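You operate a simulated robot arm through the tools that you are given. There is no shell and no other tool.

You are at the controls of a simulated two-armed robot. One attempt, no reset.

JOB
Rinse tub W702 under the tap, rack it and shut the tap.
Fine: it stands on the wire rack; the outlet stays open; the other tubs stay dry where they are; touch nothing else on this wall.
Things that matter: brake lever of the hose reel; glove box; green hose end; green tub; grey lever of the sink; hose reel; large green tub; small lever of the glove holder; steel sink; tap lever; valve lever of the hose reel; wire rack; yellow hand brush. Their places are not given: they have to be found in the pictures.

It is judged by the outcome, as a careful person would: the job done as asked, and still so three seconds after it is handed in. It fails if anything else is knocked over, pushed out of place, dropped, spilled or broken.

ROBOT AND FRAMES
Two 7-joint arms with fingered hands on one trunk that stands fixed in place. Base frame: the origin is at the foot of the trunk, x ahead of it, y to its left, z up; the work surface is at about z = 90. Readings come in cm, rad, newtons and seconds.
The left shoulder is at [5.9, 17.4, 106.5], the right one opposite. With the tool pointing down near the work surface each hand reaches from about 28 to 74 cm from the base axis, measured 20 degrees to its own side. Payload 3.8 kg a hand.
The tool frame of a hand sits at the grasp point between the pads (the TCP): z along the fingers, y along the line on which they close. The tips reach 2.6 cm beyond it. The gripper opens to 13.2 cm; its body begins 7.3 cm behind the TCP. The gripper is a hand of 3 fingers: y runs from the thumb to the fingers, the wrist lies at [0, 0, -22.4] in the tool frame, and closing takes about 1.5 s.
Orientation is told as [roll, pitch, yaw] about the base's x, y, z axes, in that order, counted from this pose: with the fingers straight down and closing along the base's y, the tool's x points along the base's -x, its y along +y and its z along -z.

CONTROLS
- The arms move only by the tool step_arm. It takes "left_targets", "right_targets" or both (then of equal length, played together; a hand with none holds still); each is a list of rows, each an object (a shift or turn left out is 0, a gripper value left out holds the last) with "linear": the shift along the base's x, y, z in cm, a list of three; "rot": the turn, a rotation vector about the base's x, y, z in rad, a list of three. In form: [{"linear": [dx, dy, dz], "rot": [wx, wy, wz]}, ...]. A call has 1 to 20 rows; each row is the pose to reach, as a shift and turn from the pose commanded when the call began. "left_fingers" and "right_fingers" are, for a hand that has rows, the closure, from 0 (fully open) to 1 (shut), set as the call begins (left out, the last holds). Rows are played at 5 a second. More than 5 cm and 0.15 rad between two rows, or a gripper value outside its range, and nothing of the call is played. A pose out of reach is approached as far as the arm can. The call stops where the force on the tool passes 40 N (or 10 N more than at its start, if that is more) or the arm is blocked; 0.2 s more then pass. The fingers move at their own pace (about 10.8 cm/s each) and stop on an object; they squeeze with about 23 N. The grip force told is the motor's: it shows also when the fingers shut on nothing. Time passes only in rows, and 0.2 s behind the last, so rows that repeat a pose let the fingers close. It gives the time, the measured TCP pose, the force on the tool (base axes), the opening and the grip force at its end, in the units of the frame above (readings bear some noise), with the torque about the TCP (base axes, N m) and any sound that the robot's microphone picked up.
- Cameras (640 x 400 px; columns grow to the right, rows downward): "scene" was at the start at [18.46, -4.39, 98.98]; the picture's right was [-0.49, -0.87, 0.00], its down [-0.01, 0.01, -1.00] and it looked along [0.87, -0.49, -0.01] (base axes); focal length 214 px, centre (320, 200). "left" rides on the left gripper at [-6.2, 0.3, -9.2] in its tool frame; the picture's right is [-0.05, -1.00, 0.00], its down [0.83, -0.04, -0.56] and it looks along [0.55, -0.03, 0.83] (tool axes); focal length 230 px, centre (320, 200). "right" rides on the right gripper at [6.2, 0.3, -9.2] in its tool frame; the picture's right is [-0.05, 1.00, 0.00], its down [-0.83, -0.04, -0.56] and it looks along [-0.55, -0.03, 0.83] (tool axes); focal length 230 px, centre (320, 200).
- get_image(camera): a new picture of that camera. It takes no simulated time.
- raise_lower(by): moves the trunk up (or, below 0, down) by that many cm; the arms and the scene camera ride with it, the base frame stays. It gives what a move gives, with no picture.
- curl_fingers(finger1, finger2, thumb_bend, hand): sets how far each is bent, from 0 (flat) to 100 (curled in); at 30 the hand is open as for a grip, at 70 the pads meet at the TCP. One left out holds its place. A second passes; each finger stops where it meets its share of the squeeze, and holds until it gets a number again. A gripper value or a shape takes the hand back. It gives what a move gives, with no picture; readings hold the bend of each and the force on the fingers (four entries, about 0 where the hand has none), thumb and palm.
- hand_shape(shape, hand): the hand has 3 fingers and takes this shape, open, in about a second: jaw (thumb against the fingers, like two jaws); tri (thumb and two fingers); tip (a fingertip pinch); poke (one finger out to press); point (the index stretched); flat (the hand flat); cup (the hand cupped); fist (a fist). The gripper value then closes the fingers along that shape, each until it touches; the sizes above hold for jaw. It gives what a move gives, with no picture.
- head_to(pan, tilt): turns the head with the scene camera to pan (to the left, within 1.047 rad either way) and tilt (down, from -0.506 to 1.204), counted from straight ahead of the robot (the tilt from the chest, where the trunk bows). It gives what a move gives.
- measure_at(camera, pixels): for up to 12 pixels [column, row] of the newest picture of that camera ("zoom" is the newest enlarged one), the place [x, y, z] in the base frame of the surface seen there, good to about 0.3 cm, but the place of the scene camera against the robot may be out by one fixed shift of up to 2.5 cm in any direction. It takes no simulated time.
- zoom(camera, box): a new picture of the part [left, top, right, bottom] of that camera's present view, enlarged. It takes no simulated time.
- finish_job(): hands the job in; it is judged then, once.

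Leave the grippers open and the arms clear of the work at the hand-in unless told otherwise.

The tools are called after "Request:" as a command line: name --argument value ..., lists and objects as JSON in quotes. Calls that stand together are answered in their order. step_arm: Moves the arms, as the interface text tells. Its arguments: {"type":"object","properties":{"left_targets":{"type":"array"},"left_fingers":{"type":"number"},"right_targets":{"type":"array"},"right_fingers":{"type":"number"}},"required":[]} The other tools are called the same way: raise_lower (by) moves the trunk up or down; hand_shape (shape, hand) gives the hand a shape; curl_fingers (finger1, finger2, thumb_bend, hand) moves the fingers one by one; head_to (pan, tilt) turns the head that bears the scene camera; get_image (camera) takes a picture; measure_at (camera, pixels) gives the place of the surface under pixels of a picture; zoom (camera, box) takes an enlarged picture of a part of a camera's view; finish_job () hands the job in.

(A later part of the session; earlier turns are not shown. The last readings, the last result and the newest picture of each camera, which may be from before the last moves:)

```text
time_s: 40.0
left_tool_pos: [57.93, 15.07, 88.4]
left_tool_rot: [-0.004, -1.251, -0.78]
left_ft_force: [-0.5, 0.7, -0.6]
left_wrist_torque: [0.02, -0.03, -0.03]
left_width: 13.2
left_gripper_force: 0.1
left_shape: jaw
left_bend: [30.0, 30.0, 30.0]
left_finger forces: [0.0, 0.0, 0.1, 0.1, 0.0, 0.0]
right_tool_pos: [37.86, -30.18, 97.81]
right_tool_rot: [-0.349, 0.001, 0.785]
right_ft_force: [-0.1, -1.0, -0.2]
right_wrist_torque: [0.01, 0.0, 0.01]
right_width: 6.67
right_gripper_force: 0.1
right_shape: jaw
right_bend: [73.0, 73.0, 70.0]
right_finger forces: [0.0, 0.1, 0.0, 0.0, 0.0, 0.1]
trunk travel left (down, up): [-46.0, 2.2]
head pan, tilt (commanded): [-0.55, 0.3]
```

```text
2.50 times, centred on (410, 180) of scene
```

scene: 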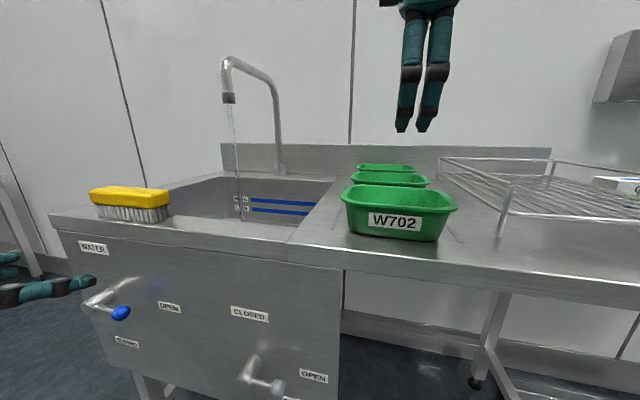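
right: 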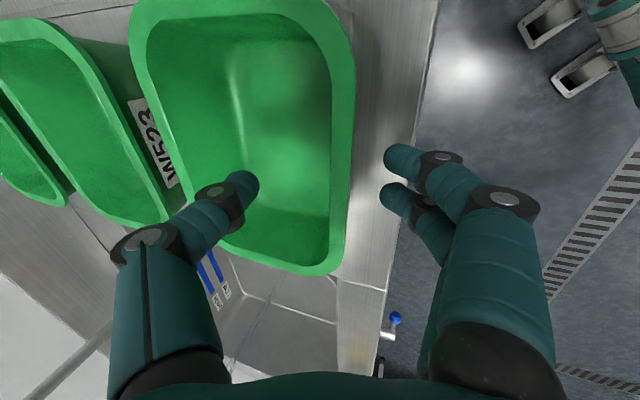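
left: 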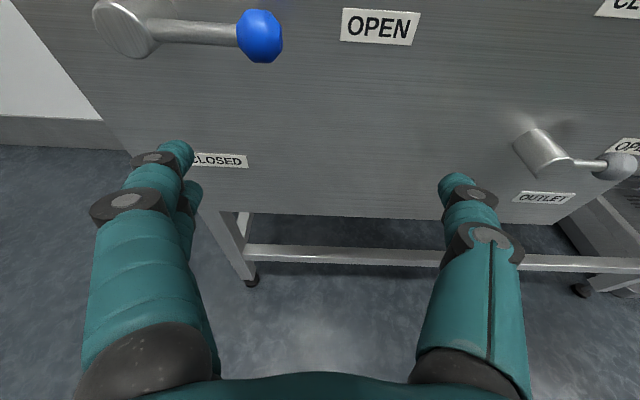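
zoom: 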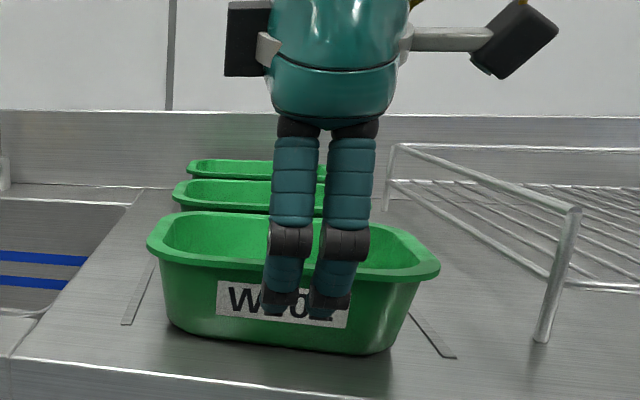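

Good: the thumb is inside over the tub and both fingers are outside in front of the label. I'll lower 2.8 cm more and look before closing.

Request:
step_arm --right_targets '[{"linear": [0.1, 0.0, -1.4]}, {"linear": [0.1, 0.0, -2.8]}, {"linear": [0.1, 0.0, -2.8]}]'

Request:
zoom --camera "right" --box '[180, 60, 460, 260]'

Request:
zoom --camera "scene" --box '[310, 100, 510, 260]'

```text
time_s: 40.8
left_tool_pos: [57.92, 15.08, 88.44]
left_tool_rot: [-0.007, -1.25, -0.777]
left_ft_force: [0.0, -0.1, 0.8]
left_wrist_torque: [-0.02, -0.01, -0.01]
left_width: 13.18
left_gripper_force: 0.1
left_shape: jaw
left_bend: [30.0, 30.0, 30.0]
left_finger forces: [0.0, 0.0, 0.0, 0.0, 0.0, 0.0]
right_tool_pos: [38.14, -30.27, 95.29]
right_tool_rot: [-0.349, 0.0, 0.787]
right_ft_force: [0.5, -0.7, 0.2]
right_wrist_torque: [0.01, 0.0, -0.03]
right_width: 6.67
right_gripper_force: 0.0
right_shape: jaw
right_bend: [73.0, 73.0, 70.0]
right_finger forces: [0.0, 0.0, 0.1, 0.0, 0.0, 0.1]
trunk travel left (down, up): [-46.0, 2.2]
head pan, tilt (commanded): [-0.55, 0.3]
```

```text
2.00 times, centred on (320, 160) of right
```

zoom: 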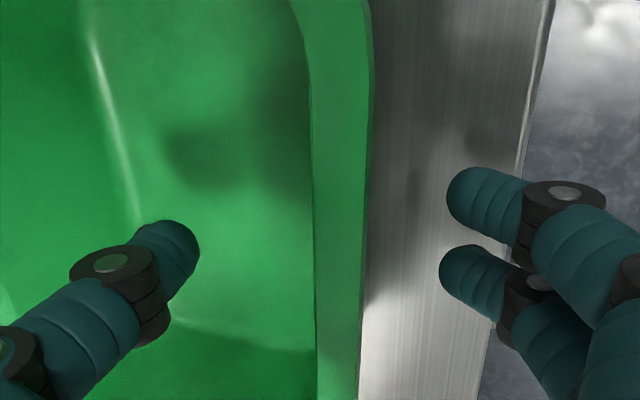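

```text
2.50 times, centred on (410, 180) of scene
```

zoom: 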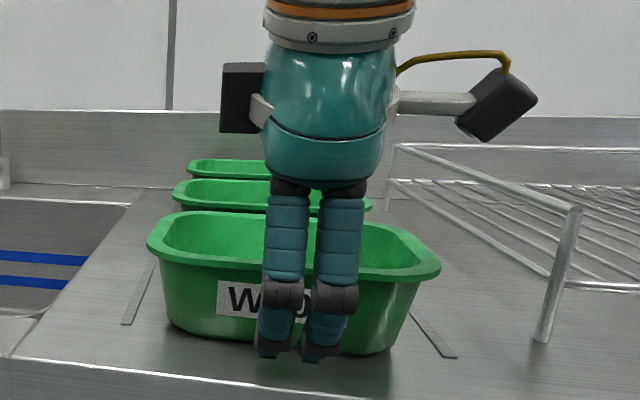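

Clear on both sides. I close the right hand on the front wall and hold the pose while it grips.

Request:
step_arm --right_targets '[{"linear": [0, 0, 0]}, {"linear": [0, 0, 0]}, {"linear": [0, 0, 0]}, {"linear": [0, 0, 0]}, {"linear": [0, 0, 0]}, {"linear": [0, 0, 0]}, {"linear": [0, 0, 0]}, {"linear": [0, 0, 0]}]' --right_fingers 1.0

Request:
zoom --camera "right" --box '[180, 60, 460, 260]'

Request:
zoom --camera "scene" --box '[310, 100, 510, 260]'

```text
time_s: 42.6
left_tool_pos: [57.94, 14.98, 88.38]
left_tool_rot: [-0.007, -1.25, -0.78]
left_ft_force: [0.3, 0.5, -0.3]
left_wrist_torque: [0.01, 0.04, 0.0]
left_width: 13.2
left_gripper_force: 0.1
left_shape: jaw
left_bend: [30.0, 30.0, 30.0]
left_finger forces: [0.0, 0.0, 0.1, 0.1, 0.0, 0.1]
right_tool_pos: [38.07, -30.27, 95.17]
right_tool_rot: [-0.35, -0.001, 0.785]
right_ft_force: [0.0, 0.7, -2.1]
right_wrist_torque: [0.0, 0.05, 0.0]
right_width: 0.01
right_gripper_force: 23.2
right_shape: jaw
right_bend: [70.0, 70.0, 70.0]
right_finger forces: [10.4, 10.3, 0.0, 0.0, 20.3, 0.1]
trunk travel left (down, up): [-46.0, 2.2]
head pan, tilt (commanded): [-0.55, 0.3]
```

```text
2.00 times, centred on (320, 160) of right
```

zoom: 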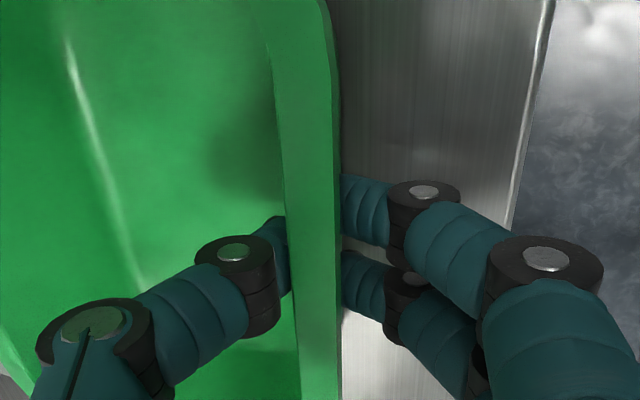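

```text
2.50 times, centred on (410, 180) of scene
```

zoom: 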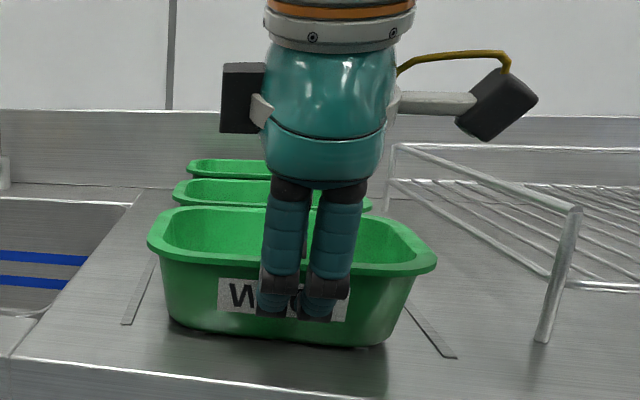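

The grip is firm (23 N: thumb 20 N, fingers 10 N each). I'll lift straight up 3 cm gently and check that the tub hangs steady.

Request:
step_arm --right_targets '[{"linear": [0, 0, 0.7]}, {"linear": [0, 0, 1.5]}, {"linear": [0, 0, 3]}, {"linear": [0, 0, 3]}, {"linear": [0, 0, 3]}]'

Request:
get_image --camera "scene"

Request:
get_image --camera "right"

```text
time_s: 43.8
left_tool_pos: [57.96, 15.0, 88.47]
left_tool_rot: [-0.006, -1.249, -0.78]
left_ft_force: [0.3, -0.3, 0.5]
left_wrist_torque: [0.02, 0.01, -0.01]
left_width: 13.19
left_gripper_force: 0.1
left_shape: jaw
left_bend: [30.0, 30.0, 30.0]
left_finger forces: [0.1, 0.0, 0.0, 0.0, 0.0, 0.1]
right_tool_pos: [37.94, -30.29, 98.19]
right_tool_rot: [-0.35, 0.0, 0.785]
right_ft_force: [-1.2, 1.1, -0.4]
right_wrist_torque: [0.06, 0.06, 0.02]
right_width: 0.0
right_gripper_force: 23.3
right_shape: jaw
right_bend: [70.0, 70.0, 70.0]
right_finger forces: [10.4, 10.2, 0.0, 0.0, 20.3, 0.0]
trunk travel left (down, up): [-46.0, 2.2]
head pan, tilt (commanded): [-0.55, 0.3]
```

```text
taken
```

scene: 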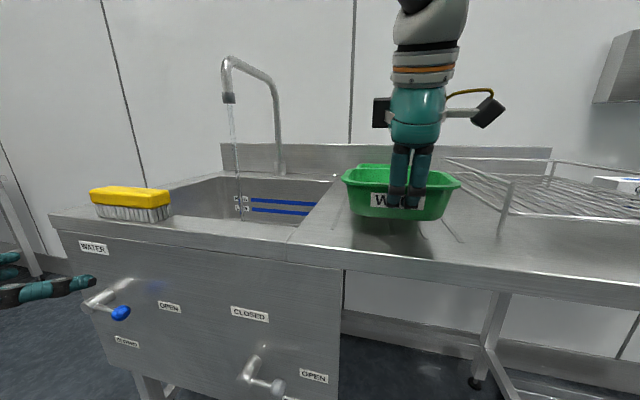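

```text
taken
```

right: 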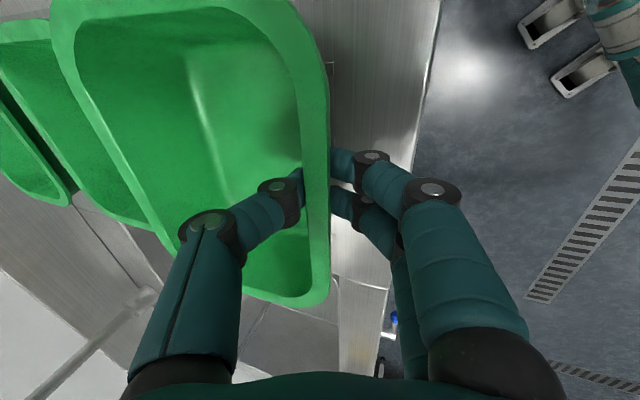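

The tub is lifted and light. I'll check its tilt by measuring rim heights at the front and back (px 315,100 front; px 90,130 back) and the underside in the scene view.

Request:
measure_at --camera "right" --pixels '[[318, 100], [318, 230], [300, 40], [82, 100], [130, 190], [170, 265], [300, 300], [200, 2], [230, 150]]'

Request:
zoom --camera "scene" --box '[310, 130, 510, 260]'

```text
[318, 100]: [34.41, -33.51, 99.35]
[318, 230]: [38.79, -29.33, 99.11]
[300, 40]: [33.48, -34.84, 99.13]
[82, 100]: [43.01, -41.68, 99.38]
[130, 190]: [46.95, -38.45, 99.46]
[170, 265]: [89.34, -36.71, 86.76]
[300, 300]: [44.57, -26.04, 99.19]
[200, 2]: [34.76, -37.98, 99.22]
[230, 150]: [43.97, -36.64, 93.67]
```

```text
3.08 times, centred on (410, 195) of scene
```

zoom: 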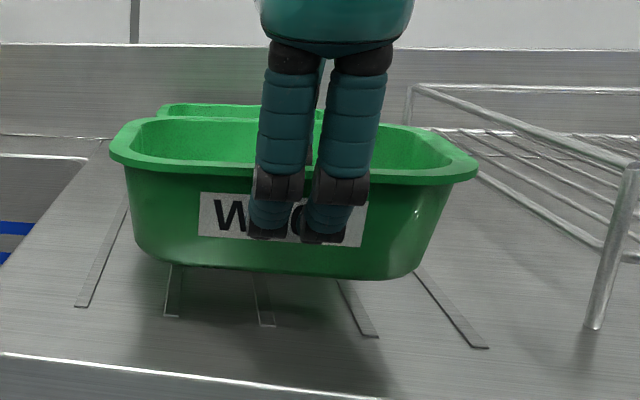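

The tub is level (rim z≈99.2). I'll lift it to about z=102 and carry it sideways along the bench front to the sink's front, keeping well in front of W523 and W475.

Request:
step_arm --right_targets '[{"linear": [-1, 1, 2]}, {"linear": [-1, 1, 4]}, {"linear": [2, 4.5, 4]}, {"linear": [5.4, 8, 4]}, {"linear": [8.8, 11.4, 4]}, {"linear": [12.2, 14.8, 4]}, {"linear": [15.6, 17.5, 4]}, {"linear": [19, 20, 4]}, {"linear": [22, 20.3, 4]}, {"linear": [22, 20.3, 4]}]'

Request:
get_image --camera "scene"

Request:
get_image --camera "right"

```text
time_s: 46.0
left_tool_pos: [57.94, 15.04, 88.28]
left_tool_rot: [-0.006, -1.25, -0.779]
left_ft_force: [0.1, -0.9, 0.1]
left_wrist_torque: [-0.01, 0.03, -0.03]
left_width: 13.21
left_gripper_force: 0.0
left_shape: jaw
left_bend: [30.0, 30.0, 30.0]
left_finger forces: [0.0, 0.0, 0.1, 0.0, 0.0, 0.0]
right_tool_pos: [46.25, -23.94, 104.05]
right_tool_rot: [-0.349, 0.002, 0.785]
right_ft_force: [0.2, 0.0, -0.2]
right_wrist_torque: [0.05, 0.04, 0.01]
right_width: 0.0
right_gripper_force: 23.0
right_shape: jaw
right_bend: [70.0, 70.0, 70.0]
right_finger forces: [10.5, 10.7, 0.1, 0.1, 21.0, 0.0]
right hand out of reach, approached as far as the arm can: row 4, 5, 6, 7, 8, 9, 10
trunk travel left (down, up): [-46.0, 2.2]
head pan, tilt (commanded): [-0.55, 0.3]
```

```text
taken
```

scene: 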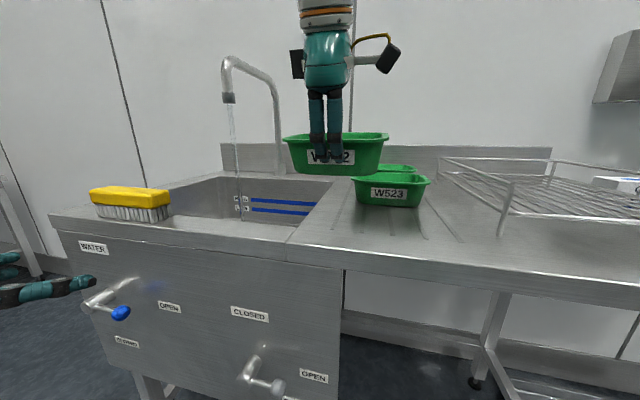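

```text
taken
```

right: 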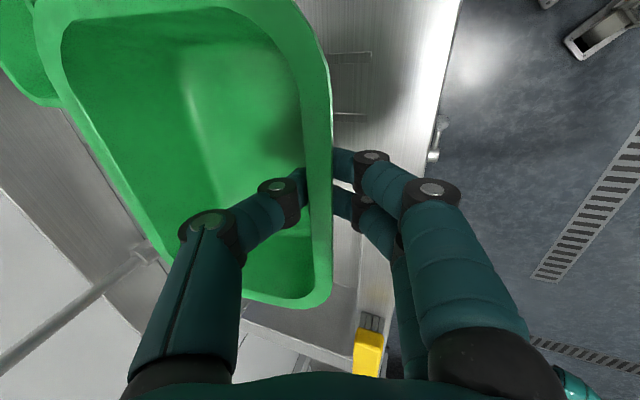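

The arm hit a joint limit at (46.3, −23.9, 104) with the hand pointing to the right. The tub is held fine, with its bottom at z≈99, above everything. Turning the hand (and tub) counter-clockwise should relieve the wrist, and I wanted that turn for the tap anyway. I'll try 0.5 rad in place.

Request:
step_arm --right_targets '[{"linear": [0, 0, 0], "rot": [0, 0, 0.12]}, {"linear": [0, 0, 0], "rot": [0, 0, 0.25]}, {"linear": [0, 0, 0], "rot": [0, 0, 0.38]}, {"linear": [0, 0, 0], "rot": [0, 0, 0.5]}, {"linear": [0, 0, 0], "rot": [0, 0, 0.5]}]'

Request:
get_image --camera "scene"

```text
time_s: 47.2
left_tool_pos: [57.96, 15.0, 88.39]
left_tool_rot: [-0.007, -1.25, -0.779]
left_ft_force: [-0.2, 0.2, -1.1]
left_wrist_torque: [0.04, -0.01, 0.02]
left_width: 13.22
left_gripper_force: 0.1
left_shape: jaw
left_bend: [30.0, 30.0, 30.0]
left_finger forces: [0.1, 0.0, 0.1, 0.0, 0.0, 0.1]
right_tool_pos: [46.56, -24.33, 104.12]
right_tool_rot: [-0.35, 0.001, 1.287]
right_ft_force: [-0.9, 0.0, -0.6]
right_wrist_torque: [0.01, 0.11, -0.01]
right_width: 0.04
right_gripper_force: 22.8
right_shape: jaw
right_bend: [70.0, 70.0, 70.0]
right_finger forces: [10.4, 10.7, 0.0, 0.1, 20.9, 0.0]
trunk travel left (down, up): [-46.0, 2.2]
head pan, tilt (commanded): [-0.55, 0.3]
```

```text
taken
```

scene: 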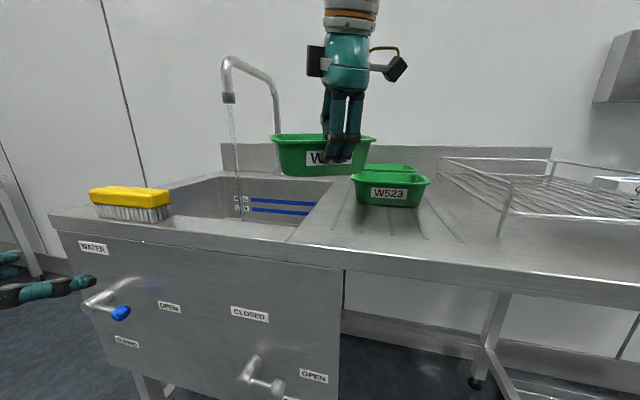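

Turned to 1.29 rad yaw with the grip steady. Now I'll try moving on toward the stream.

Request:
step_arm --right_targets '[{"linear": [3.3, 3.0, 0]}, {"linear": [6.7, 6.0, 0]}, {"linear": [10, 9, -0.5]}, {"linear": [13.4, 11.5, -1]}, {"linear": [13.4, 11.5, -1]}]'

Request:
get_image --camera "scene"

```text
time_s: 48.4
left_tool_pos: [57.99, 14.91, 88.37]
left_tool_rot: [-0.007, -1.251, -0.778]
left_ft_force: [0.2, 0.5, 0.4]
left_wrist_torque: [0.01, -0.01, -0.03]
left_width: 13.2
left_gripper_force: 0.0
left_shape: jaw
left_bend: [30.0, 30.0, 30.0]
left_finger forces: [0.0, 0.0, 0.1, 0.1, 0.0, 0.0]
right_tool_pos: [49.74, -21.59, 105.03]
right_tool_rot: [-0.349, 0.0, 1.285]
right_ft_force: [0.4, -0.3, -2.4]
right_wrist_torque: [-0.03, 0.08, 0.02]
right_width: 0.01
right_gripper_force: 23.0
right_shape: jaw
right_bend: [70.0, 70.0, 70.0]
right_finger forces: [10.6, 10.7, 0.1, 0.0, 21.1, 0.0]
right hand out of reach, approached as far as the arm can: row 1, 2, 3, 4, 5
trunk travel left (down, up): [-46.0, 2.2]
head pan, tilt (commanded): [-0.55, 0.3]
```

```text
taken
```

scene: 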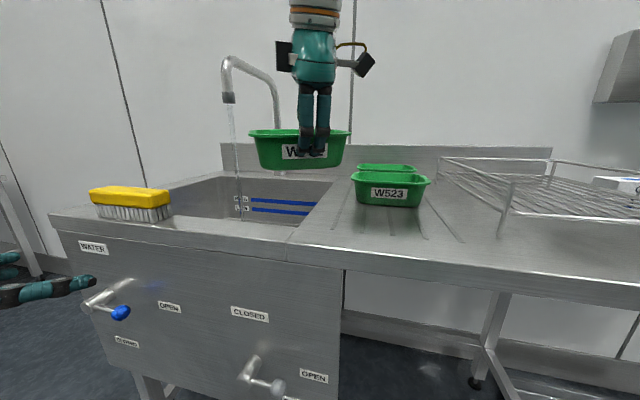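

It stopped again at (49.7, −21.6, 105), although this isn't far from the shoulder, so it must be a joint limit. I'll look at the right arm's posture.

Request:
head_to --pan -0.9 --tilt -0.1

Request:
get_image --camera "scene"

Request:
get_image --camera "right"

Request:
get_image --camera "left"

```text
time_s: 49.2
left_tool_pos: [57.93, 14.98, 88.45]
left_tool_rot: [-0.007, -1.25, -0.78]
left_ft_force: [0.2, 0.1, 2.0]
left_wrist_torque: [0.01, -0.01, 0.0]
left_width: 13.21
left_gripper_force: 0.1
left_shape: jaw
left_bend: [30.0, 30.0, 30.0]
left_finger forces: [0.1, 0.0, 0.1, 0.1, 0.0, 0.1]
right_tool_pos: [49.74, -21.62, 105.01]
right_tool_rot: [-0.349, 0.0, 1.286]
right_ft_force: [0.4, 0.6, -0.5]
right_wrist_torque: [0.02, 0.05, 0.03]
right_width: 0.0
right_gripper_force: 23.2
right_shape: jaw
right_bend: [70.0, 70.0, 70.0]
right_finger forces: [10.6, 10.7, 0.0, 0.1, 21.1, 0.0]
trunk travel left (down, up): [-46.0, 2.2]
head pan, tilt (commanded): [-0.901, -0.099]
```

```text
taken
```

scene: 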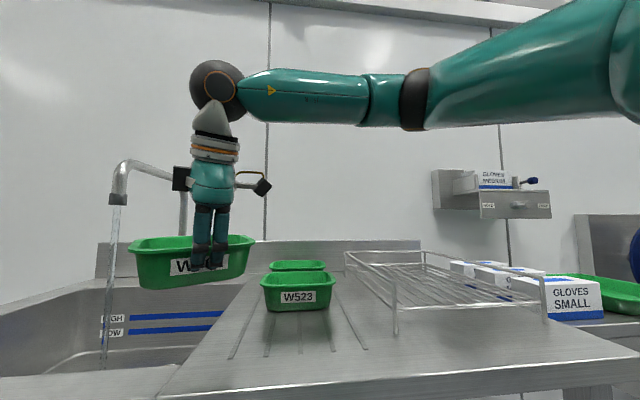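

```text
taken
```

right: 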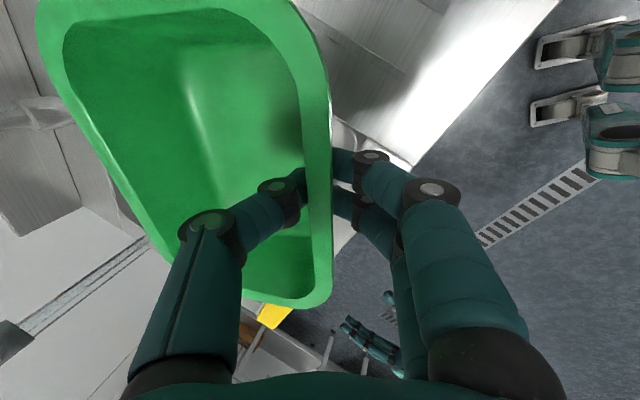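

```text
taken
```

left: 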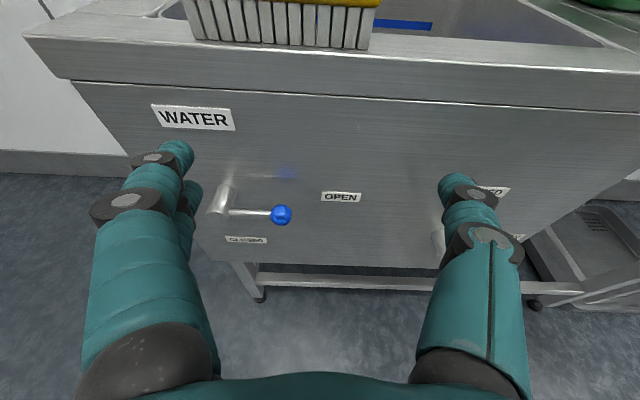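

The elbow is winged out high and the wrist roll is near its end. With this hand orientation the right arm can't come further left. The mirrored grip, rolled by 180° with the fingers inside and thumb outside, is the natural one for this arm. So I'll carry the tub back the same way, set it down exactly where it stood, and regrip it.

Request:
step_arm --right_targets '[{"linear": [-1.6, -1.4, 0], "rot": [0, 0, -0.1]}, {"linear": [-3.2, -2.7, 0], "rot": [0, 0, -0.22]}, {"linear": [-3.5, -2.6, 0], "rot": [0, 0, -0.35]}, {"linear": [-3.8, -2.5, 0], "rot": [0, 0, -0.48]}, {"linear": [-6, -4.2, 0], "rot": [0, 0, -0.501]}, {"linear": [-9.0, -6.6, -0.5], "rot": [0, 0, -0.501]}, {"linear": [-11.8, -8.1, -2.5], "rot": [0, 0, -0.501]}, {"linear": [-11.8, -8.6, -5.0], "rot": [0, 0, -0.501]}, {"linear": [-11.8, -8.65, -6.8], "rot": [0, 0, -0.501]}, {"linear": [-11.8, -8.65, -6.8], "rot": [0, 0, -0.501]}]'

Request:
head_to --pan -0.6 --tilt 0.3

Request:
get_image --camera "scene"

Request:
get_image --camera "right"

```text
time_s: 51.4
left_tool_pos: [57.92, 15.08, 88.51]
left_tool_rot: [-0.007, -1.25, -0.78]
left_ft_force: [0.4, -0.1, -0.1]
left_wrist_torque: [-0.02, 0.0, 0.03]
left_width: 13.2
left_gripper_force: 0.1
left_shape: jaw
left_bend: [30.0, 30.0, 30.0]
left_finger forces: [0.1, 0.1, 0.0, 0.0, 0.0, 0.0]
right_tool_pos: [37.95, -30.3, 98.4]
right_tool_rot: [-0.348, 0.0, 0.783]
right_ft_force: [0.1, -0.3, -0.2]
right_wrist_torque: [0.04, 0.02, -0.01]
right_width: 0.0
right_gripper_force: 23.0
right_shape: jaw
right_bend: [70.0, 70.0, 70.0]
right_finger forces: [10.6, 10.7, 0.0, 0.1, 21.0, 0.0]
trunk travel left (down, up): [-46.0, 2.2]
head pan, tilt (commanded): [-0.901, -0.099]
```

```text
time_s: 52.3
left_tool_pos: [58.04, 15.0, 88.34]
left_tool_rot: [-0.005, -1.25, -0.779]
left_ft_force: [0.2, 0.4, 1.3]
left_wrist_torque: [0.01, 0.02, 0.0]
left_width: 13.21
left_gripper_force: 0.1
left_shape: jaw
left_bend: [30.0, 30.0, 30.0]
left_finger forces: [0.0, 0.0, 0.0, 0.1, 0.0, 0.0]
right_tool_pos: [37.9, -30.25, 98.54]
right_tool_rot: [-0.348, 0.001, 0.783]
right_ft_force: [-0.5, 0.4, -1.2]
right_wrist_torque: [0.04, 0.06, -0.02]
right_width: 0.02
right_gripper_force: 23.0
right_shape: jaw
right_bend: [70.0, 70.0, 70.0]
right_finger forces: [10.5, 10.6, 0.0, 0.0, 21.1, 0.0]
trunk travel left (down, up): [-46.0, 2.2]
head pan, tilt (commanded): [-0.6, 0.3]
```

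```text
taken
```

scene: 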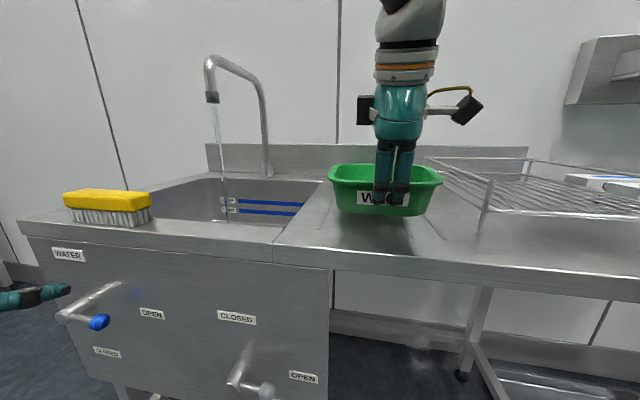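

```text
taken
```

right: 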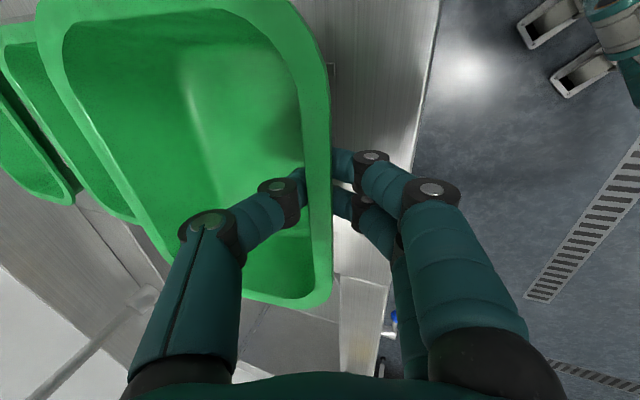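

Back above its spot. I'll lower it the last 3.2 cm to the bench, open the hand to half, then look.

Request:
step_arm --right_targets '[{"linear": [0, 0, -1.2]}, {"linear": [0, 0, -2.3]}, {"linear": [0, 0, -3.0]}, {"linear": [0, 0, -3.3]}, {"linear": [0, 0, -3.3]}]'

Request:
zoom --camera "scene" --box '[300, 110, 500, 260]'

```text
time_s: 53.5
left_tool_pos: [58.0, 14.93, 88.48]
left_tool_rot: [-0.008, -1.25, -0.78]
left_ft_force: [-0.2, -0.4, -0.6]
left_wrist_torque: [0.03, 0.01, -0.02]
left_width: 13.19
left_gripper_force: 0.1
left_shape: jaw
left_bend: [30.0, 30.0, 30.0]
left_finger forces: [0.0, 0.1, 0.0, 0.0, 0.1, 0.0]
right_tool_pos: [37.93, -30.23, 95.21]
right_tool_rot: [-0.349, 0.0, 0.782]
right_ft_force: [0.0, 0.1, -0.3]
right_wrist_torque: [0.01, 0.06, 0.0]
right_width: 0.0
right_gripper_force: 23.3
right_shape: jaw
right_bend: [70.0, 70.0, 70.0]
right_finger forces: [10.5, 10.7, 0.1, 0.0, 21.0, 0.0]
trunk travel left (down, up): [-46.0, 2.2]
head pan, tilt (commanded): [-0.6, 0.3]
```

```text
2.67 times, centred on (400, 185) of scene
```

zoom: 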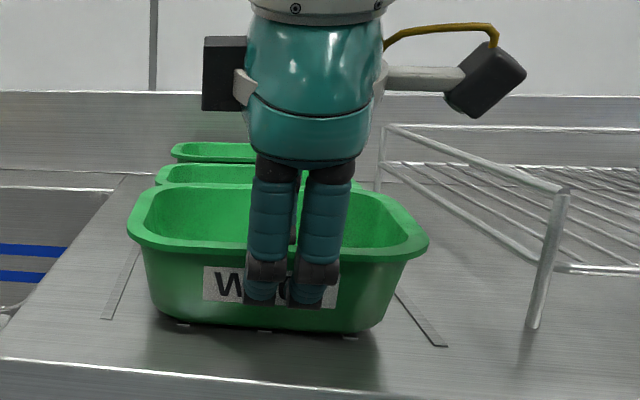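

It's nearly down. I'll ease down another 0.3 cm until contact shows, then open.

Request:
step_arm --right_targets '[{"linear": [0, 0, -0.15]}, {"linear": [0, 0, -0.3]}, {"linear": [0, 0, -0.3]}]'

```text
time_s: 54.3
left_tool_pos: [58.06, 14.96, 88.49]
left_tool_rot: [-0.008, -1.25, -0.778]
left_ft_force: [-1.0, -0.2, 0.7]
left_wrist_torque: [0.0, 0.02, -0.01]
left_width: 13.21
left_gripper_force: 0.0
left_shape: jaw
left_bend: [30.0, 30.0, 30.0]
left_finger forces: [0.0, 0.0, 0.0, 0.0, 0.0, 0.1]
right_tool_pos: [37.89, -30.39, 95.12]
right_tool_rot: [-0.348, 0.0, 0.787]
right_ft_force: [-0.9, -0.5, 1.8]
right_wrist_torque: [0.05, -0.02, 0.02]
right_width: 0.01
right_gripper_force: 22.8
right_shape: jaw
right_bend: [70.0, 70.0, 70.0]
right_finger forces: [10.6, 10.9, 0.0, 0.0, 21.5, 0.0]
trunk travel left (down, up): [-46.0, 2.2]
head pan, tilt (commanded): [-0.6, 0.3]
```

Contact (about 2 N up). Now I open the hand to half and hold still while it opens.

Request:
step_arm --right_targets '[{"linear": [0, 0, 0]}, {"linear": [0, 0, 0]}, {"linear": [0, 0, 0.1]}, {"linear": [0, 0, 0.2]}, {"linear": [0, 0, 0.2]}]' --right_fingers 0.5

Request:
zoom --camera "right" --box '[180, 60, 460, 260]'

Request:
zoom --camera "scene" --box '[300, 110, 500, 260]'

```text
time_s: 55.5
left_tool_pos: [57.94, 15.06, 88.45]
left_tool_rot: [-0.007, -1.249, -0.779]
left_ft_force: [0.3, -0.5, -1.3]
left_wrist_torque: [0.01, 0.02, 0.01]
left_width: 13.22
left_gripper_force: 0.0
left_shape: jaw
left_bend: [30.0, 30.0, 30.0]
left_finger forces: [0.1, 0.0, 0.0, 0.0, 0.0, 0.2]
right_tool_pos: [37.9, -30.26, 95.32]
right_tool_rot: [-0.35, 0.002, 0.783]
right_ft_force: [1.5, -0.1, 0.2]
right_wrist_torque: [-0.03, 0.01, 0.0]
right_width: 6.54
right_gripper_force: 0.1
right_shape: jaw
right_bend: [73.0, 73.0, 70.0]
right_finger forces: [0.1, 0.0, 0.0, 0.1, 0.0, 0.0]
trunk travel left (down, up): [-46.0, 2.2]
head pan, tilt (commanded): [-0.6, 0.3]
```

```text
2.00 times, centred on (320, 160) of right
```

zoom: 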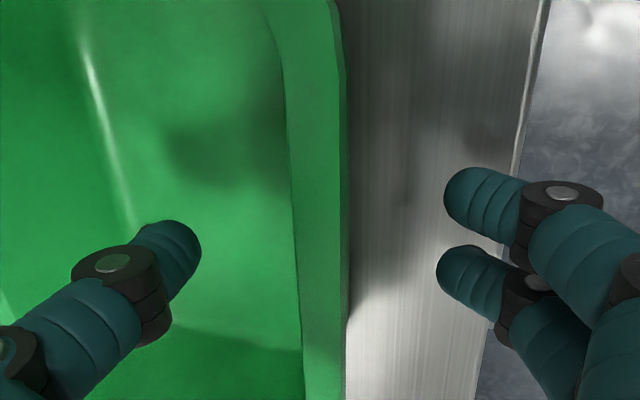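

```text
2.67 times, centred on (400, 185) of scene
```

zoom: 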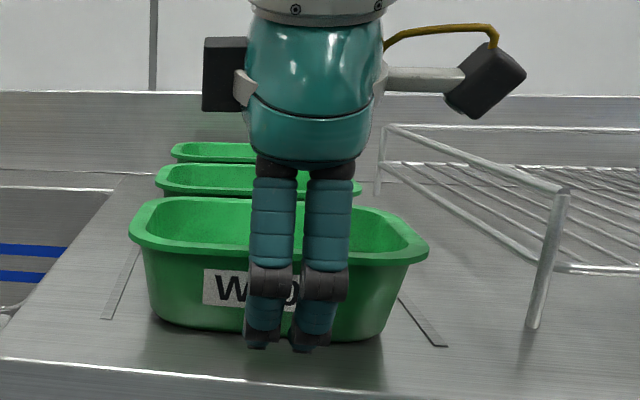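

The tub stands flat where it was. I lift the hand clear and straighten its tilt.

Request:
step_arm --right_targets '[{"linear": [0, 0, 4]}, {"linear": [0, 0, 8.5]}, {"linear": [-0.7, 0.3, 13], "rot": [0.07, 0.07, 0]}, {"linear": [-2, 0.6, 17], "rot": [0.16, 0.16, 0]}, {"linear": [-3.5, 0.0, 20], "rot": [0.247, 0.247, 0]}, {"linear": [-3.5, 0.0, 20], "rot": [0.247, 0.247, 0]}]'

Request:
get_image --camera "scene"

```text
time_s: 56.9
left_tool_pos: [57.98, 15.03, 88.45]
left_tool_rot: [-0.009, -1.249, -0.78]
left_ft_force: [0.8, 0.4, -0.6]
left_wrist_torque: [0.02, -0.01, 0.02]
left_width: 13.17
left_gripper_force: 0.1
left_shape: jaw
left_bend: [30.0, 30.0, 30.0]
left_finger forces: [0.0, 0.0, 0.0, 0.0, 0.1, 0.1]
right_tool_pos: [34.3, -30.24, 115.38]
right_tool_rot: [0.002, 0.003, 0.785]
right_ft_force: [0.1, -0.5, -0.2]
right_wrist_torque: [0.0, 0.03, -0.02]
right_width: 6.54
right_gripper_force: 0.0
right_shape: jaw
right_bend: [73.0, 73.0, 70.0]
right_finger forces: [0.1, 0.0, 0.0, 0.0, 0.0, 0.0]
trunk travel left (down, up): [-46.0, 2.2]
head pan, tilt (commanded): [-0.6, 0.3]
```

```text
taken
```

scene: 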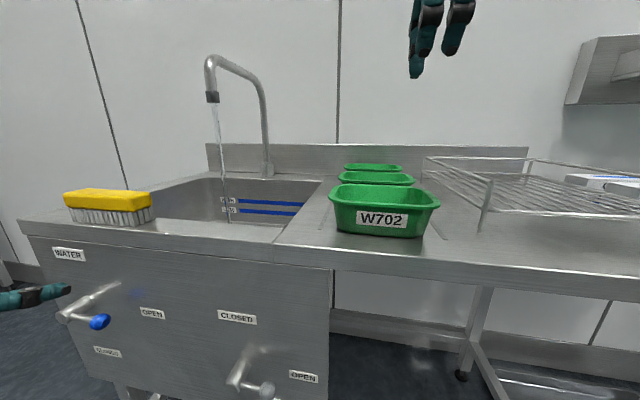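

The tub is untouched and the hand is clear at z=115. Now I roll the right hand clockwise about the vertical in place, first by about 1.6 rad.

Request:
step_arm --right_targets '[{"rot": [0, 0, -0.145]}, {"rot": [0, 0, -0.29]}, {"rot": [0, 0, -0.435]}, {"rot": [0, 0, -0.58]}, {"rot": [0, 0, -0.725]}, {"rot": [0, 0, -0.87]}, {"rot": [0, 0, -1.015]}, {"rot": [0, 0, -1.16]}, {"rot": [0, 0, -1.305]}, {"rot": [0, 0, -1.45]}, {"rot": [0, 0, -1.595]}, {"rot": [0, 0, -1.595]}]'

```text
time_s: 59.5
left_tool_pos: [57.91, 14.94, 88.44]
left_tool_rot: [-0.007, -1.25, -0.779]
left_ft_force: [0.6, 0.5, 0.6]
left_wrist_torque: [0.02, -0.03, -0.01]
left_width: 13.2
left_gripper_force: 0.1
left_shape: jaw
left_bend: [30.0, 30.0, 30.0]
left_finger forces: [0.0, 0.0, 0.0, 0.1, 0.0, 0.0]
right_tool_pos: [34.4, -30.35, 115.29]
right_tool_rot: [-0.001, 0.003, -0.811]
right_ft_force: [-0.2, 0.5, 1.0]
right_wrist_torque: [-0.01, -0.01, 0.02]
right_width: 6.55
right_gripper_force: 0.0
right_shape: jaw
right_bend: [73.0, 73.0, 70.0]
right_finger forces: [0.0, 0.1, 0.1, 0.0, 0.0, 0.0]
trunk travel left (down, up): [-46.0, 2.2]
head pan, tilt (commanded): [-0.6, 0.3]
```

Yaw is now −0.81 without trouble. I continue the roll to −135° (−2.356).

Request:
step_arm --right_targets '[{"rot": [0, 0, -0.14]}, {"rot": [0, 0, -0.28]}, {"rot": [0, 0, -0.42]}, {"rot": [0, 0, -0.56]}, {"rot": [0, 0, -0.7]}, {"rot": [0, 0, -0.84]}, {"rot": [0, 0, -0.98]}, {"rot": [0, 0, -1.12]}, {"rot": [0, 0, -1.26]}, {"rot": [0, 0, -1.4]}, {"rot": [0, 0, -1.545]}, {"rot": [0, 0, -1.545]}]'

Request:
head_to --pan -0.9 --tilt -0.1

Request:
get_image --camera "scene"

Request:
get_image --camera "right"

```text
time_s: 62.1
left_tool_pos: [57.86, 15.05, 88.66]
left_tool_rot: [-0.008, -1.253, -0.781]
left_ft_force: [-0.1, 1.0, -0.4]
left_wrist_torque: [0.02, 0.04, 0.01]
left_width: 13.21
left_gripper_force: 0.1
left_shape: jaw
left_bend: [30.0, 30.0, 30.0]
left_finger forces: [0.0, 0.1, 0.0, 0.0, 0.0, 0.0]
right_tool_pos: [31.49, -57.46, 97.17]
right_tool_rot: [-0.008, 0.104, -2.293]
right_ft_force: [1.9, 0.4, 13.1]
right_wrist_torque: [-0.52, -0.37, 0.09]
right_width: 6.64
right_gripper_force: 0.0
right_shape: jaw
right_bend: [73.0, 74.0, 70.0]
right_finger forces: [0.0, 12.8, 0.1, 0.0, 0.0, 0.0]
right hand out of reach, approached as far as the arm can: row 2, 3, 4, 5, 6, 7, 8, 9, 10, 11, 12
trunk travel left (down, up): [-46.0, 2.2]
head pan, tilt (commanded): [-0.6, 0.3]
```

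```text
time_s: 63.0
left_tool_pos: [57.98, 15.01, 88.39]
left_tool_rot: [-0.007, -1.251, -0.78]
left_ft_force: [-0.5, -0.3, -0.4]
left_wrist_torque: [-0.01, -0.02, 0.02]
left_width: 13.19
left_gripper_force: 0.0
left_shape: jaw
left_bend: [30.0, 30.0, 30.0]
left_finger forces: [0.0, 0.0, 0.1, 0.2, 0.0, 0.1]
right_tool_pos: [31.61, -57.34, 97.11]
right_tool_rot: [-0.009, 0.105, -2.293]
right_ft_force: [2.8, -0.1, 18.1]
right_wrist_torque: [-0.74, -0.48, 0.06]
right_width: 6.68
right_gripper_force: 0.0
right_shape: jaw
right_bend: [73.0, 74.0, 70.0]
right_finger forces: [0.1, 17.7, 0.0, 0.0, 0.0, 0.0]
trunk travel left (down, up): [-46.0, 2.2]
head pan, tilt (commanded): [-0.901, -0.099]
```

```text
taken
```

scene: 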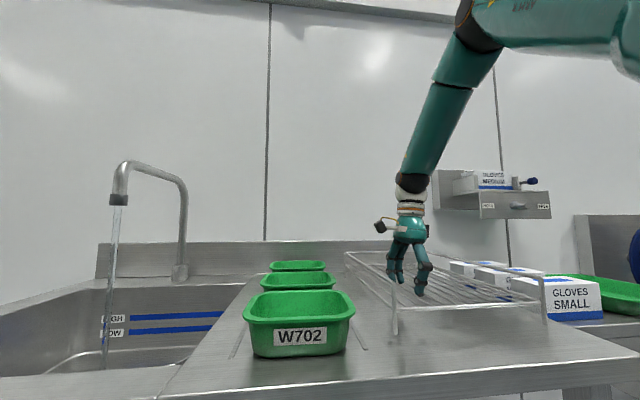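

```text
taken
```

right: 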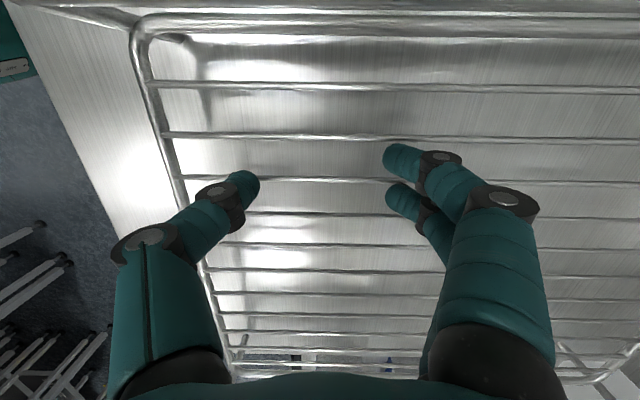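

The roll was out of reach at that spot, and the arm drifted sideways and down until a fingertip rested on the rack wires (18 N). I'll lift straight off right away.

Request:
step_arm --right_targets '[{"linear": [0, 0, 2]}, {"linear": [0, 0, 4]}]'

Request:
get_image --camera "right"

Request:
get_image --camera "scene"

```text
time_s: 63.6
left_tool_pos: [58.0, 15.08, 88.43]
left_tool_rot: [-0.007, -1.25, -0.779]
left_ft_force: [0.2, 0.3, -0.8]
left_wrist_torque: [0.05, -0.07, -0.03]
left_width: 13.19
left_gripper_force: 0.1
left_shape: jaw
left_bend: [30.0, 30.0, 30.0]
left_finger forces: [0.0, 0.1, 0.1, 0.0, 0.0, 0.0]
right_tool_pos: [31.26, -59.0, 100.18]
right_tool_rot: [-0.014, 0.108, -2.293]
right_ft_force: [-0.4, 0.2, -0.5]
right_wrist_torque: [-0.02, -0.02, 0.03]
right_width: 6.61
right_gripper_force: 0.1
right_shape: jaw
right_bend: [73.0, 73.0, 70.0]
right_finger forces: [0.1, 0.0, 0.0, 0.0, 0.1, 0.1]
right hand out of reach, approached as far as the arm can: row 1, 2
trunk travel left (down, up): [-46.0, 2.2]
head pan, tilt (commanded): [-0.901, -0.099]
```

```text
taken
```

right: 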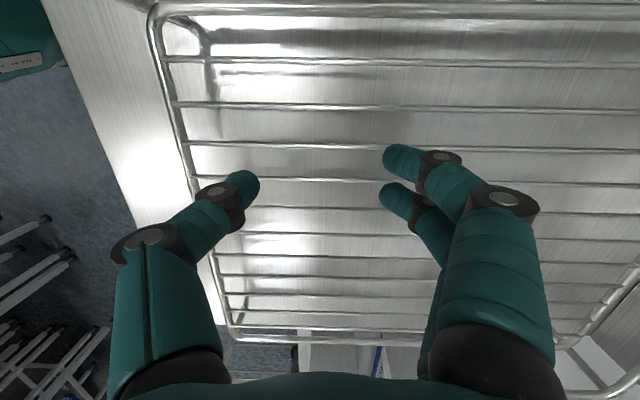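

```text
taken
```

scene: 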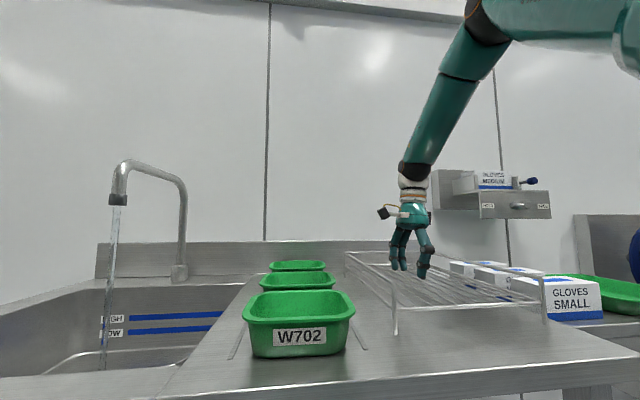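

Contact is gone and the fingertip is off the wires. I'll check that the rack has not shifted (its front-left corner was at about (30.1, −46.4, 98.6)), and look at the arm's posture.

Request:
measure_at --camera "scene" --pixels '[[394, 283], [349, 254], [300, 337], [297, 280]]'

Request:
zoom --camera "scene" --box '[330, 230, 570, 350]'

Request:
head_to --pan -1.04 --tilt -0.45

Request:
get_image --camera "scene"

```text
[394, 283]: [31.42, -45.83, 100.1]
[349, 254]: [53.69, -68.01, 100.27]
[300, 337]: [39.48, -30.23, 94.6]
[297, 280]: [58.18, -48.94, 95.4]
```

```text
2.67 times, centred on (450, 290) of scene
```

zoom: 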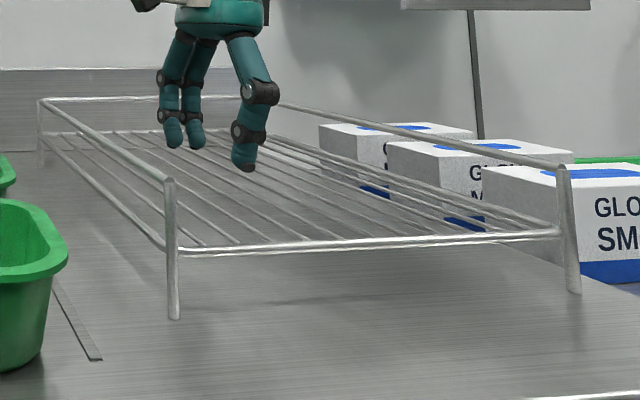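

```text
time_s: 64.4
left_tool_pos: [57.98, 15.02, 88.5]
left_tool_rot: [-0.007, -1.248, -0.78]
left_ft_force: [0.8, -0.1, 0.9]
left_wrist_torque: [0.01, 0.01, 0.03]
left_width: 13.23
left_gripper_force: 0.1
left_shape: jaw
left_bend: [30.0, 30.0, 30.0]
left_finger forces: [0.0, 0.1, 0.0, 0.0, 0.0, 0.0]
right_tool_pos: [31.24, -59.0, 100.2]
right_tool_rot: [-0.014, 0.111, -2.292]
right_ft_force: [-0.4, -0.5, -0.4]
right_wrist_torque: [0.02, -0.01, 0.0]
right_width: 6.56
right_gripper_force: 0.0
right_shape: jaw
right_bend: [73.0, 73.0, 70.0]
right_finger forces: [0.0, 0.0, 0.1, 0.0, 0.0, 0.0]
trunk travel left (down, up): [-46.0, 2.2]
head pan, tilt (commanded): [-1.04, -0.45]
```

```text
taken
```

scene: 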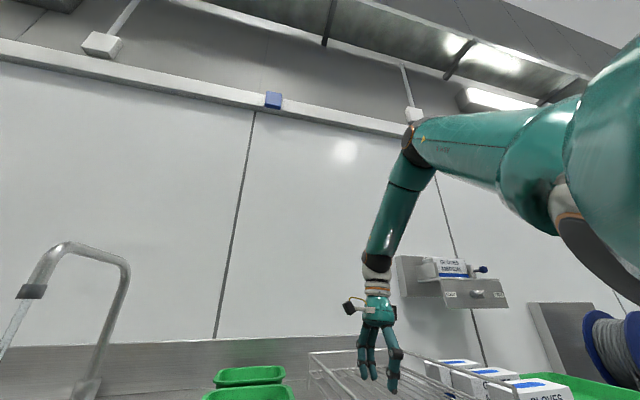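

The rack and W702 are unmoved. The elbow stands high with the forearm hanging down. I'll unwind the roll the way it came while rising, in a short call to stay safe.

Request:
step_arm --right_targets '[{"linear": [0, 0, 1], "rot": [0, 0, 0.14]}, {"linear": [0, 0, 2], "rot": [0, 0, 0.28]}, {"linear": [0, 0, 3.5], "rot": [0, 0, 0.42]}, {"linear": [0, 0, 5], "rot": [0, 0, 0.56]}]'

Request:
get_image --camera "right"

```text
time_s: 65.4
left_tool_pos: [58.04, 14.96, 88.53]
left_tool_rot: [-0.007, -1.25, -0.782]
left_ft_force: [-0.2, -0.5, 0.7]
left_wrist_torque: [0.02, 0.03, 0.01]
left_width: 13.18
left_gripper_force: 0.1
left_shape: jaw
left_bend: [30.0, 30.0, 30.0]
left_finger forces: [0.1, 0.0, 0.1, 0.0, 0.1, 0.0]
right_tool_pos: [31.42, -58.86, 105.24]
right_tool_rot: [-0.012, 0.106, -1.732]
right_ft_force: [0.5, -0.4, 0.6]
right_wrist_torque: [-0.01, -0.02, 0.0]
right_width: 6.58
right_gripper_force: 0.1
right_shape: jaw
right_bend: [73.0, 73.0, 70.0]
right_finger forces: [0.1, 0.0, 0.0, 0.0, 0.0, 0.0]
trunk travel left (down, up): [-46.0, 2.2]
head pan, tilt (commanded): [-1.04, -0.45]
```

```text
taken
```

right: 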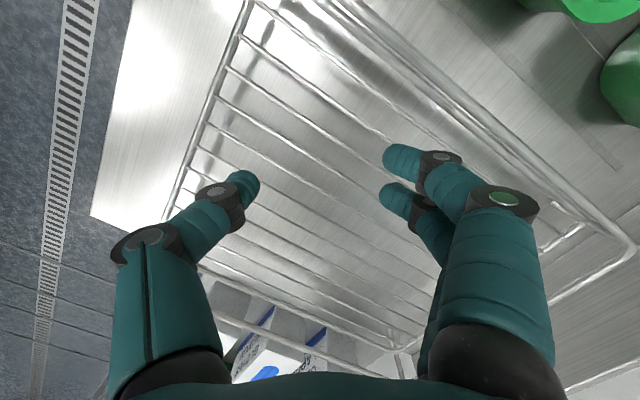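

Unwinding works exactly. I continue rising to z≈120, turn back to yaw 0 and return toward the start position above the bench front.

Request:
step_arm --right_targets '[{"linear": [0, 0, 4], "rot": [0, 0, 0.144]}, {"linear": [0, 0, 8], "rot": [0, 0, 0.288]}, {"linear": [0, 0, 12], "rot": [0, 0, 0.432]}, {"linear": [0, 1, 15], "rot": [0, 0, 0.576]}, {"linear": [0, 4.5, 15], "rot": [0, 0, 0.72]}, {"linear": [0, 8, 15], "rot": [0, 0, 0.864]}, {"linear": [0, 11.5, 15], "rot": [0, 0, 1.008]}, {"linear": [0, 15, 15], "rot": [0, 0, 1.152]}, {"linear": [0, 18.5, 15], "rot": [0, 0, 1.296]}, {"linear": [0, 22, 15], "rot": [0, 0, 1.44]}, {"linear": [0, 25.5, 15], "rot": [0, 0, 1.584]}, {"linear": [0, 28, 15], "rot": [0, 0, 1.73]}]'

Request:
get_image --camera "scene"

```text
time_s: 68.0
left_tool_pos: [58.0, 14.94, 88.4]
left_tool_rot: [-0.01, -1.25, -0.777]
left_ft_force: [-0.1, -0.2, 0.0]
left_wrist_torque: [0.0, -0.02, -0.02]
left_width: 13.18
left_gripper_force: 0.0
left_shape: jaw
left_bend: [30.0, 30.0, 30.0]
left_finger forces: [0.0, 0.0, 0.0, 0.1, 0.0, 0.0]
right_tool_pos: [31.62, -30.59, 120.23]
right_tool_rot: [-0.012, 0.105, -0.003]
right_ft_force: [0.5, -0.6, -0.5]
right_wrist_torque: [0.01, 0.01, -0.02]
right_width: 6.61
right_gripper_force: 0.0
right_shape: jaw
right_bend: [73.0, 73.0, 70.0]
right_finger forces: [0.0, 0.0, 0.0, 0.0, 0.0, 0.0]
trunk travel left (down, up): [-46.0, 2.2]
head pan, tilt (commanded): [-1.04, -0.45]
```

```text
taken
```

scene: 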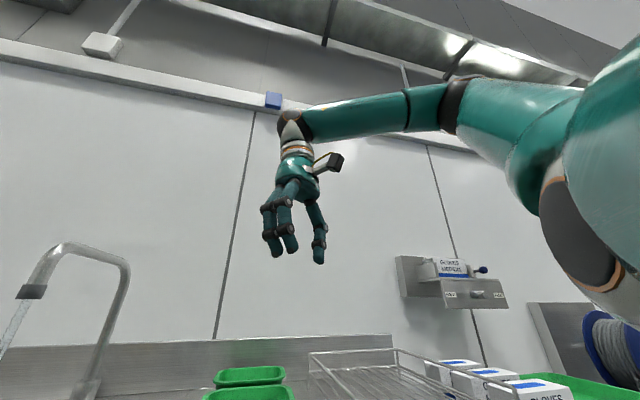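

Back at a neutral posture: (31.6, −30.6, 120), yaw 0. Before regripping I'll test, empty-handed and high above everything, whether the arm can reach toward the tap in this orientation.

Request:
step_arm --right_targets '[{"linear": [4, 2, -1], "rot": [0, -0.05, 0]}, {"linear": [8, 4, -2], "rot": [0, -0.1, 0]}, {"linear": [12, 6, -3.5], "rot": [0, -0.1, 0]}, {"linear": [16, 8, -5], "rot": [0, -0.1, 0]}, {"linear": [20, 10, -7], "rot": [0, -0.1, 0]}]'

Request:
get_image --camera "scene"

```text
time_s: 69.2
left_tool_pos: [58.06, 14.95, 88.58]
left_tool_rot: [-0.005, -1.252, -0.779]
left_ft_force: [-0.6, -0.4, 0.5]
left_wrist_torque: [0.02, -0.02, 0.01]
left_width: 13.21
left_gripper_force: 0.2
left_shape: jaw
left_bend: [30.0, 30.0, 30.0]
left_finger forces: [0.1, 0.0, 0.0, 0.0, 0.0, 0.1]
right_tool_pos: [45.26, -23.85, 116.27]
right_tool_rot: [-0.016, 0.003, 0.0]
right_ft_force: [0.6, -0.4, 0.1]
right_wrist_torque: [-0.01, 0.01, -0.02]
right_width: 6.6
right_gripper_force: 0.0
right_shape: jaw
right_bend: [73.0, 73.0, 70.0]
right_finger forces: [0.0, 0.0, 0.1, 0.0, 0.1, 0.0]
right hand out of reach, approached as far as the arm can: row 4, 5
trunk travel left (down, up): [-46.0, 2.2]
head pan, tilt (commanded): [-1.04, -0.45]
```

```text
taken
```

scene: 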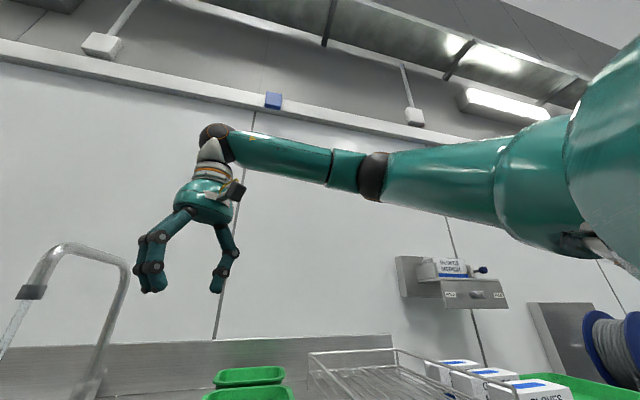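

It stops at nearly the same place, around x≈45, y≈−24. I'll test whether tilting the hand more forward (pointing ahead and down) frees it, in small steps.

Request:
step_arm --right_targets '[{"linear": [0, 0, 0], "rot": [0, -0.12, 0]}, {"linear": [0, 0, 0], "rot": [0, -0.24, 0]}, {"linear": [0, 0, 0], "rot": [0, -0.36, 0]}]'

```text
time_s: 70.0
left_tool_pos: [57.89, 15.05, 88.59]
left_tool_rot: [-0.005, -1.252, -0.782]
left_ft_force: [-0.2, 0.4, 0.0]
left_wrist_torque: [0.01, 0.0, 0.01]
left_width: 13.2
left_gripper_force: 0.0
left_shape: jaw
left_bend: [30.0, 30.0, 30.0]
left_finger forces: [0.0, 0.0, 0.0, 0.0, 0.0, 0.0]
right_tool_pos: [44.97, -24.01, 116.39]
right_tool_rot: [-0.011, -0.356, -0.002]
right_ft_force: [-0.2, 0.8, 0.1]
right_wrist_torque: [0.03, -0.01, 0.03]
right_width: 6.6
right_gripper_force: 0.1
right_shape: jaw
right_bend: [73.0, 73.0, 70.0]
right_finger forces: [0.0, 0.1, 0.0, 0.0, 0.0, 0.1]
trunk travel left (down, up): [-46.0, 2.2]
head pan, tilt (commanded): [-1.04, -0.45]
```

The tilt works. Now forward in small steps.

Request:
step_arm --right_targets '[{"linear": [4, 1, -1]}, {"linear": [8, 2, -2]}]'

```text
time_s: 70.6
left_tool_pos: [58.07, 14.96, 88.34]
left_tool_rot: [-0.008, -1.247, -0.777]
left_ft_force: [0.5, 0.1, 0.5]
left_wrist_torque: [0.0, 0.01, 0.0]
left_width: 13.21
left_gripper_force: 0.1
left_shape: jaw
left_bend: [30.0, 30.0, 30.0]
left_finger forces: [0.1, 0.1, 0.0, 0.1, 0.0, 0.0]
right_tool_pos: [53.21, -23.12, 114.23]
right_tool_rot: [-0.01, -0.351, -0.008]
right_ft_force: [0.1, -0.2, -0.3]
right_wrist_torque: [0.05, 0.01, 0.01]
right_width: 6.59
right_gripper_force: 0.0
right_shape: jaw
right_bend: [73.0, 73.0, 70.0]
right_finger forces: [0.0, 0.0, 0.1, 0.1, 0.0, 0.0]
right hand out of reach, approached as far as the arm can: row 2
trunk travel left (down, up): [-46.0, 2.2]
head pan, tilt (commanded): [-1.04, -0.45]
```

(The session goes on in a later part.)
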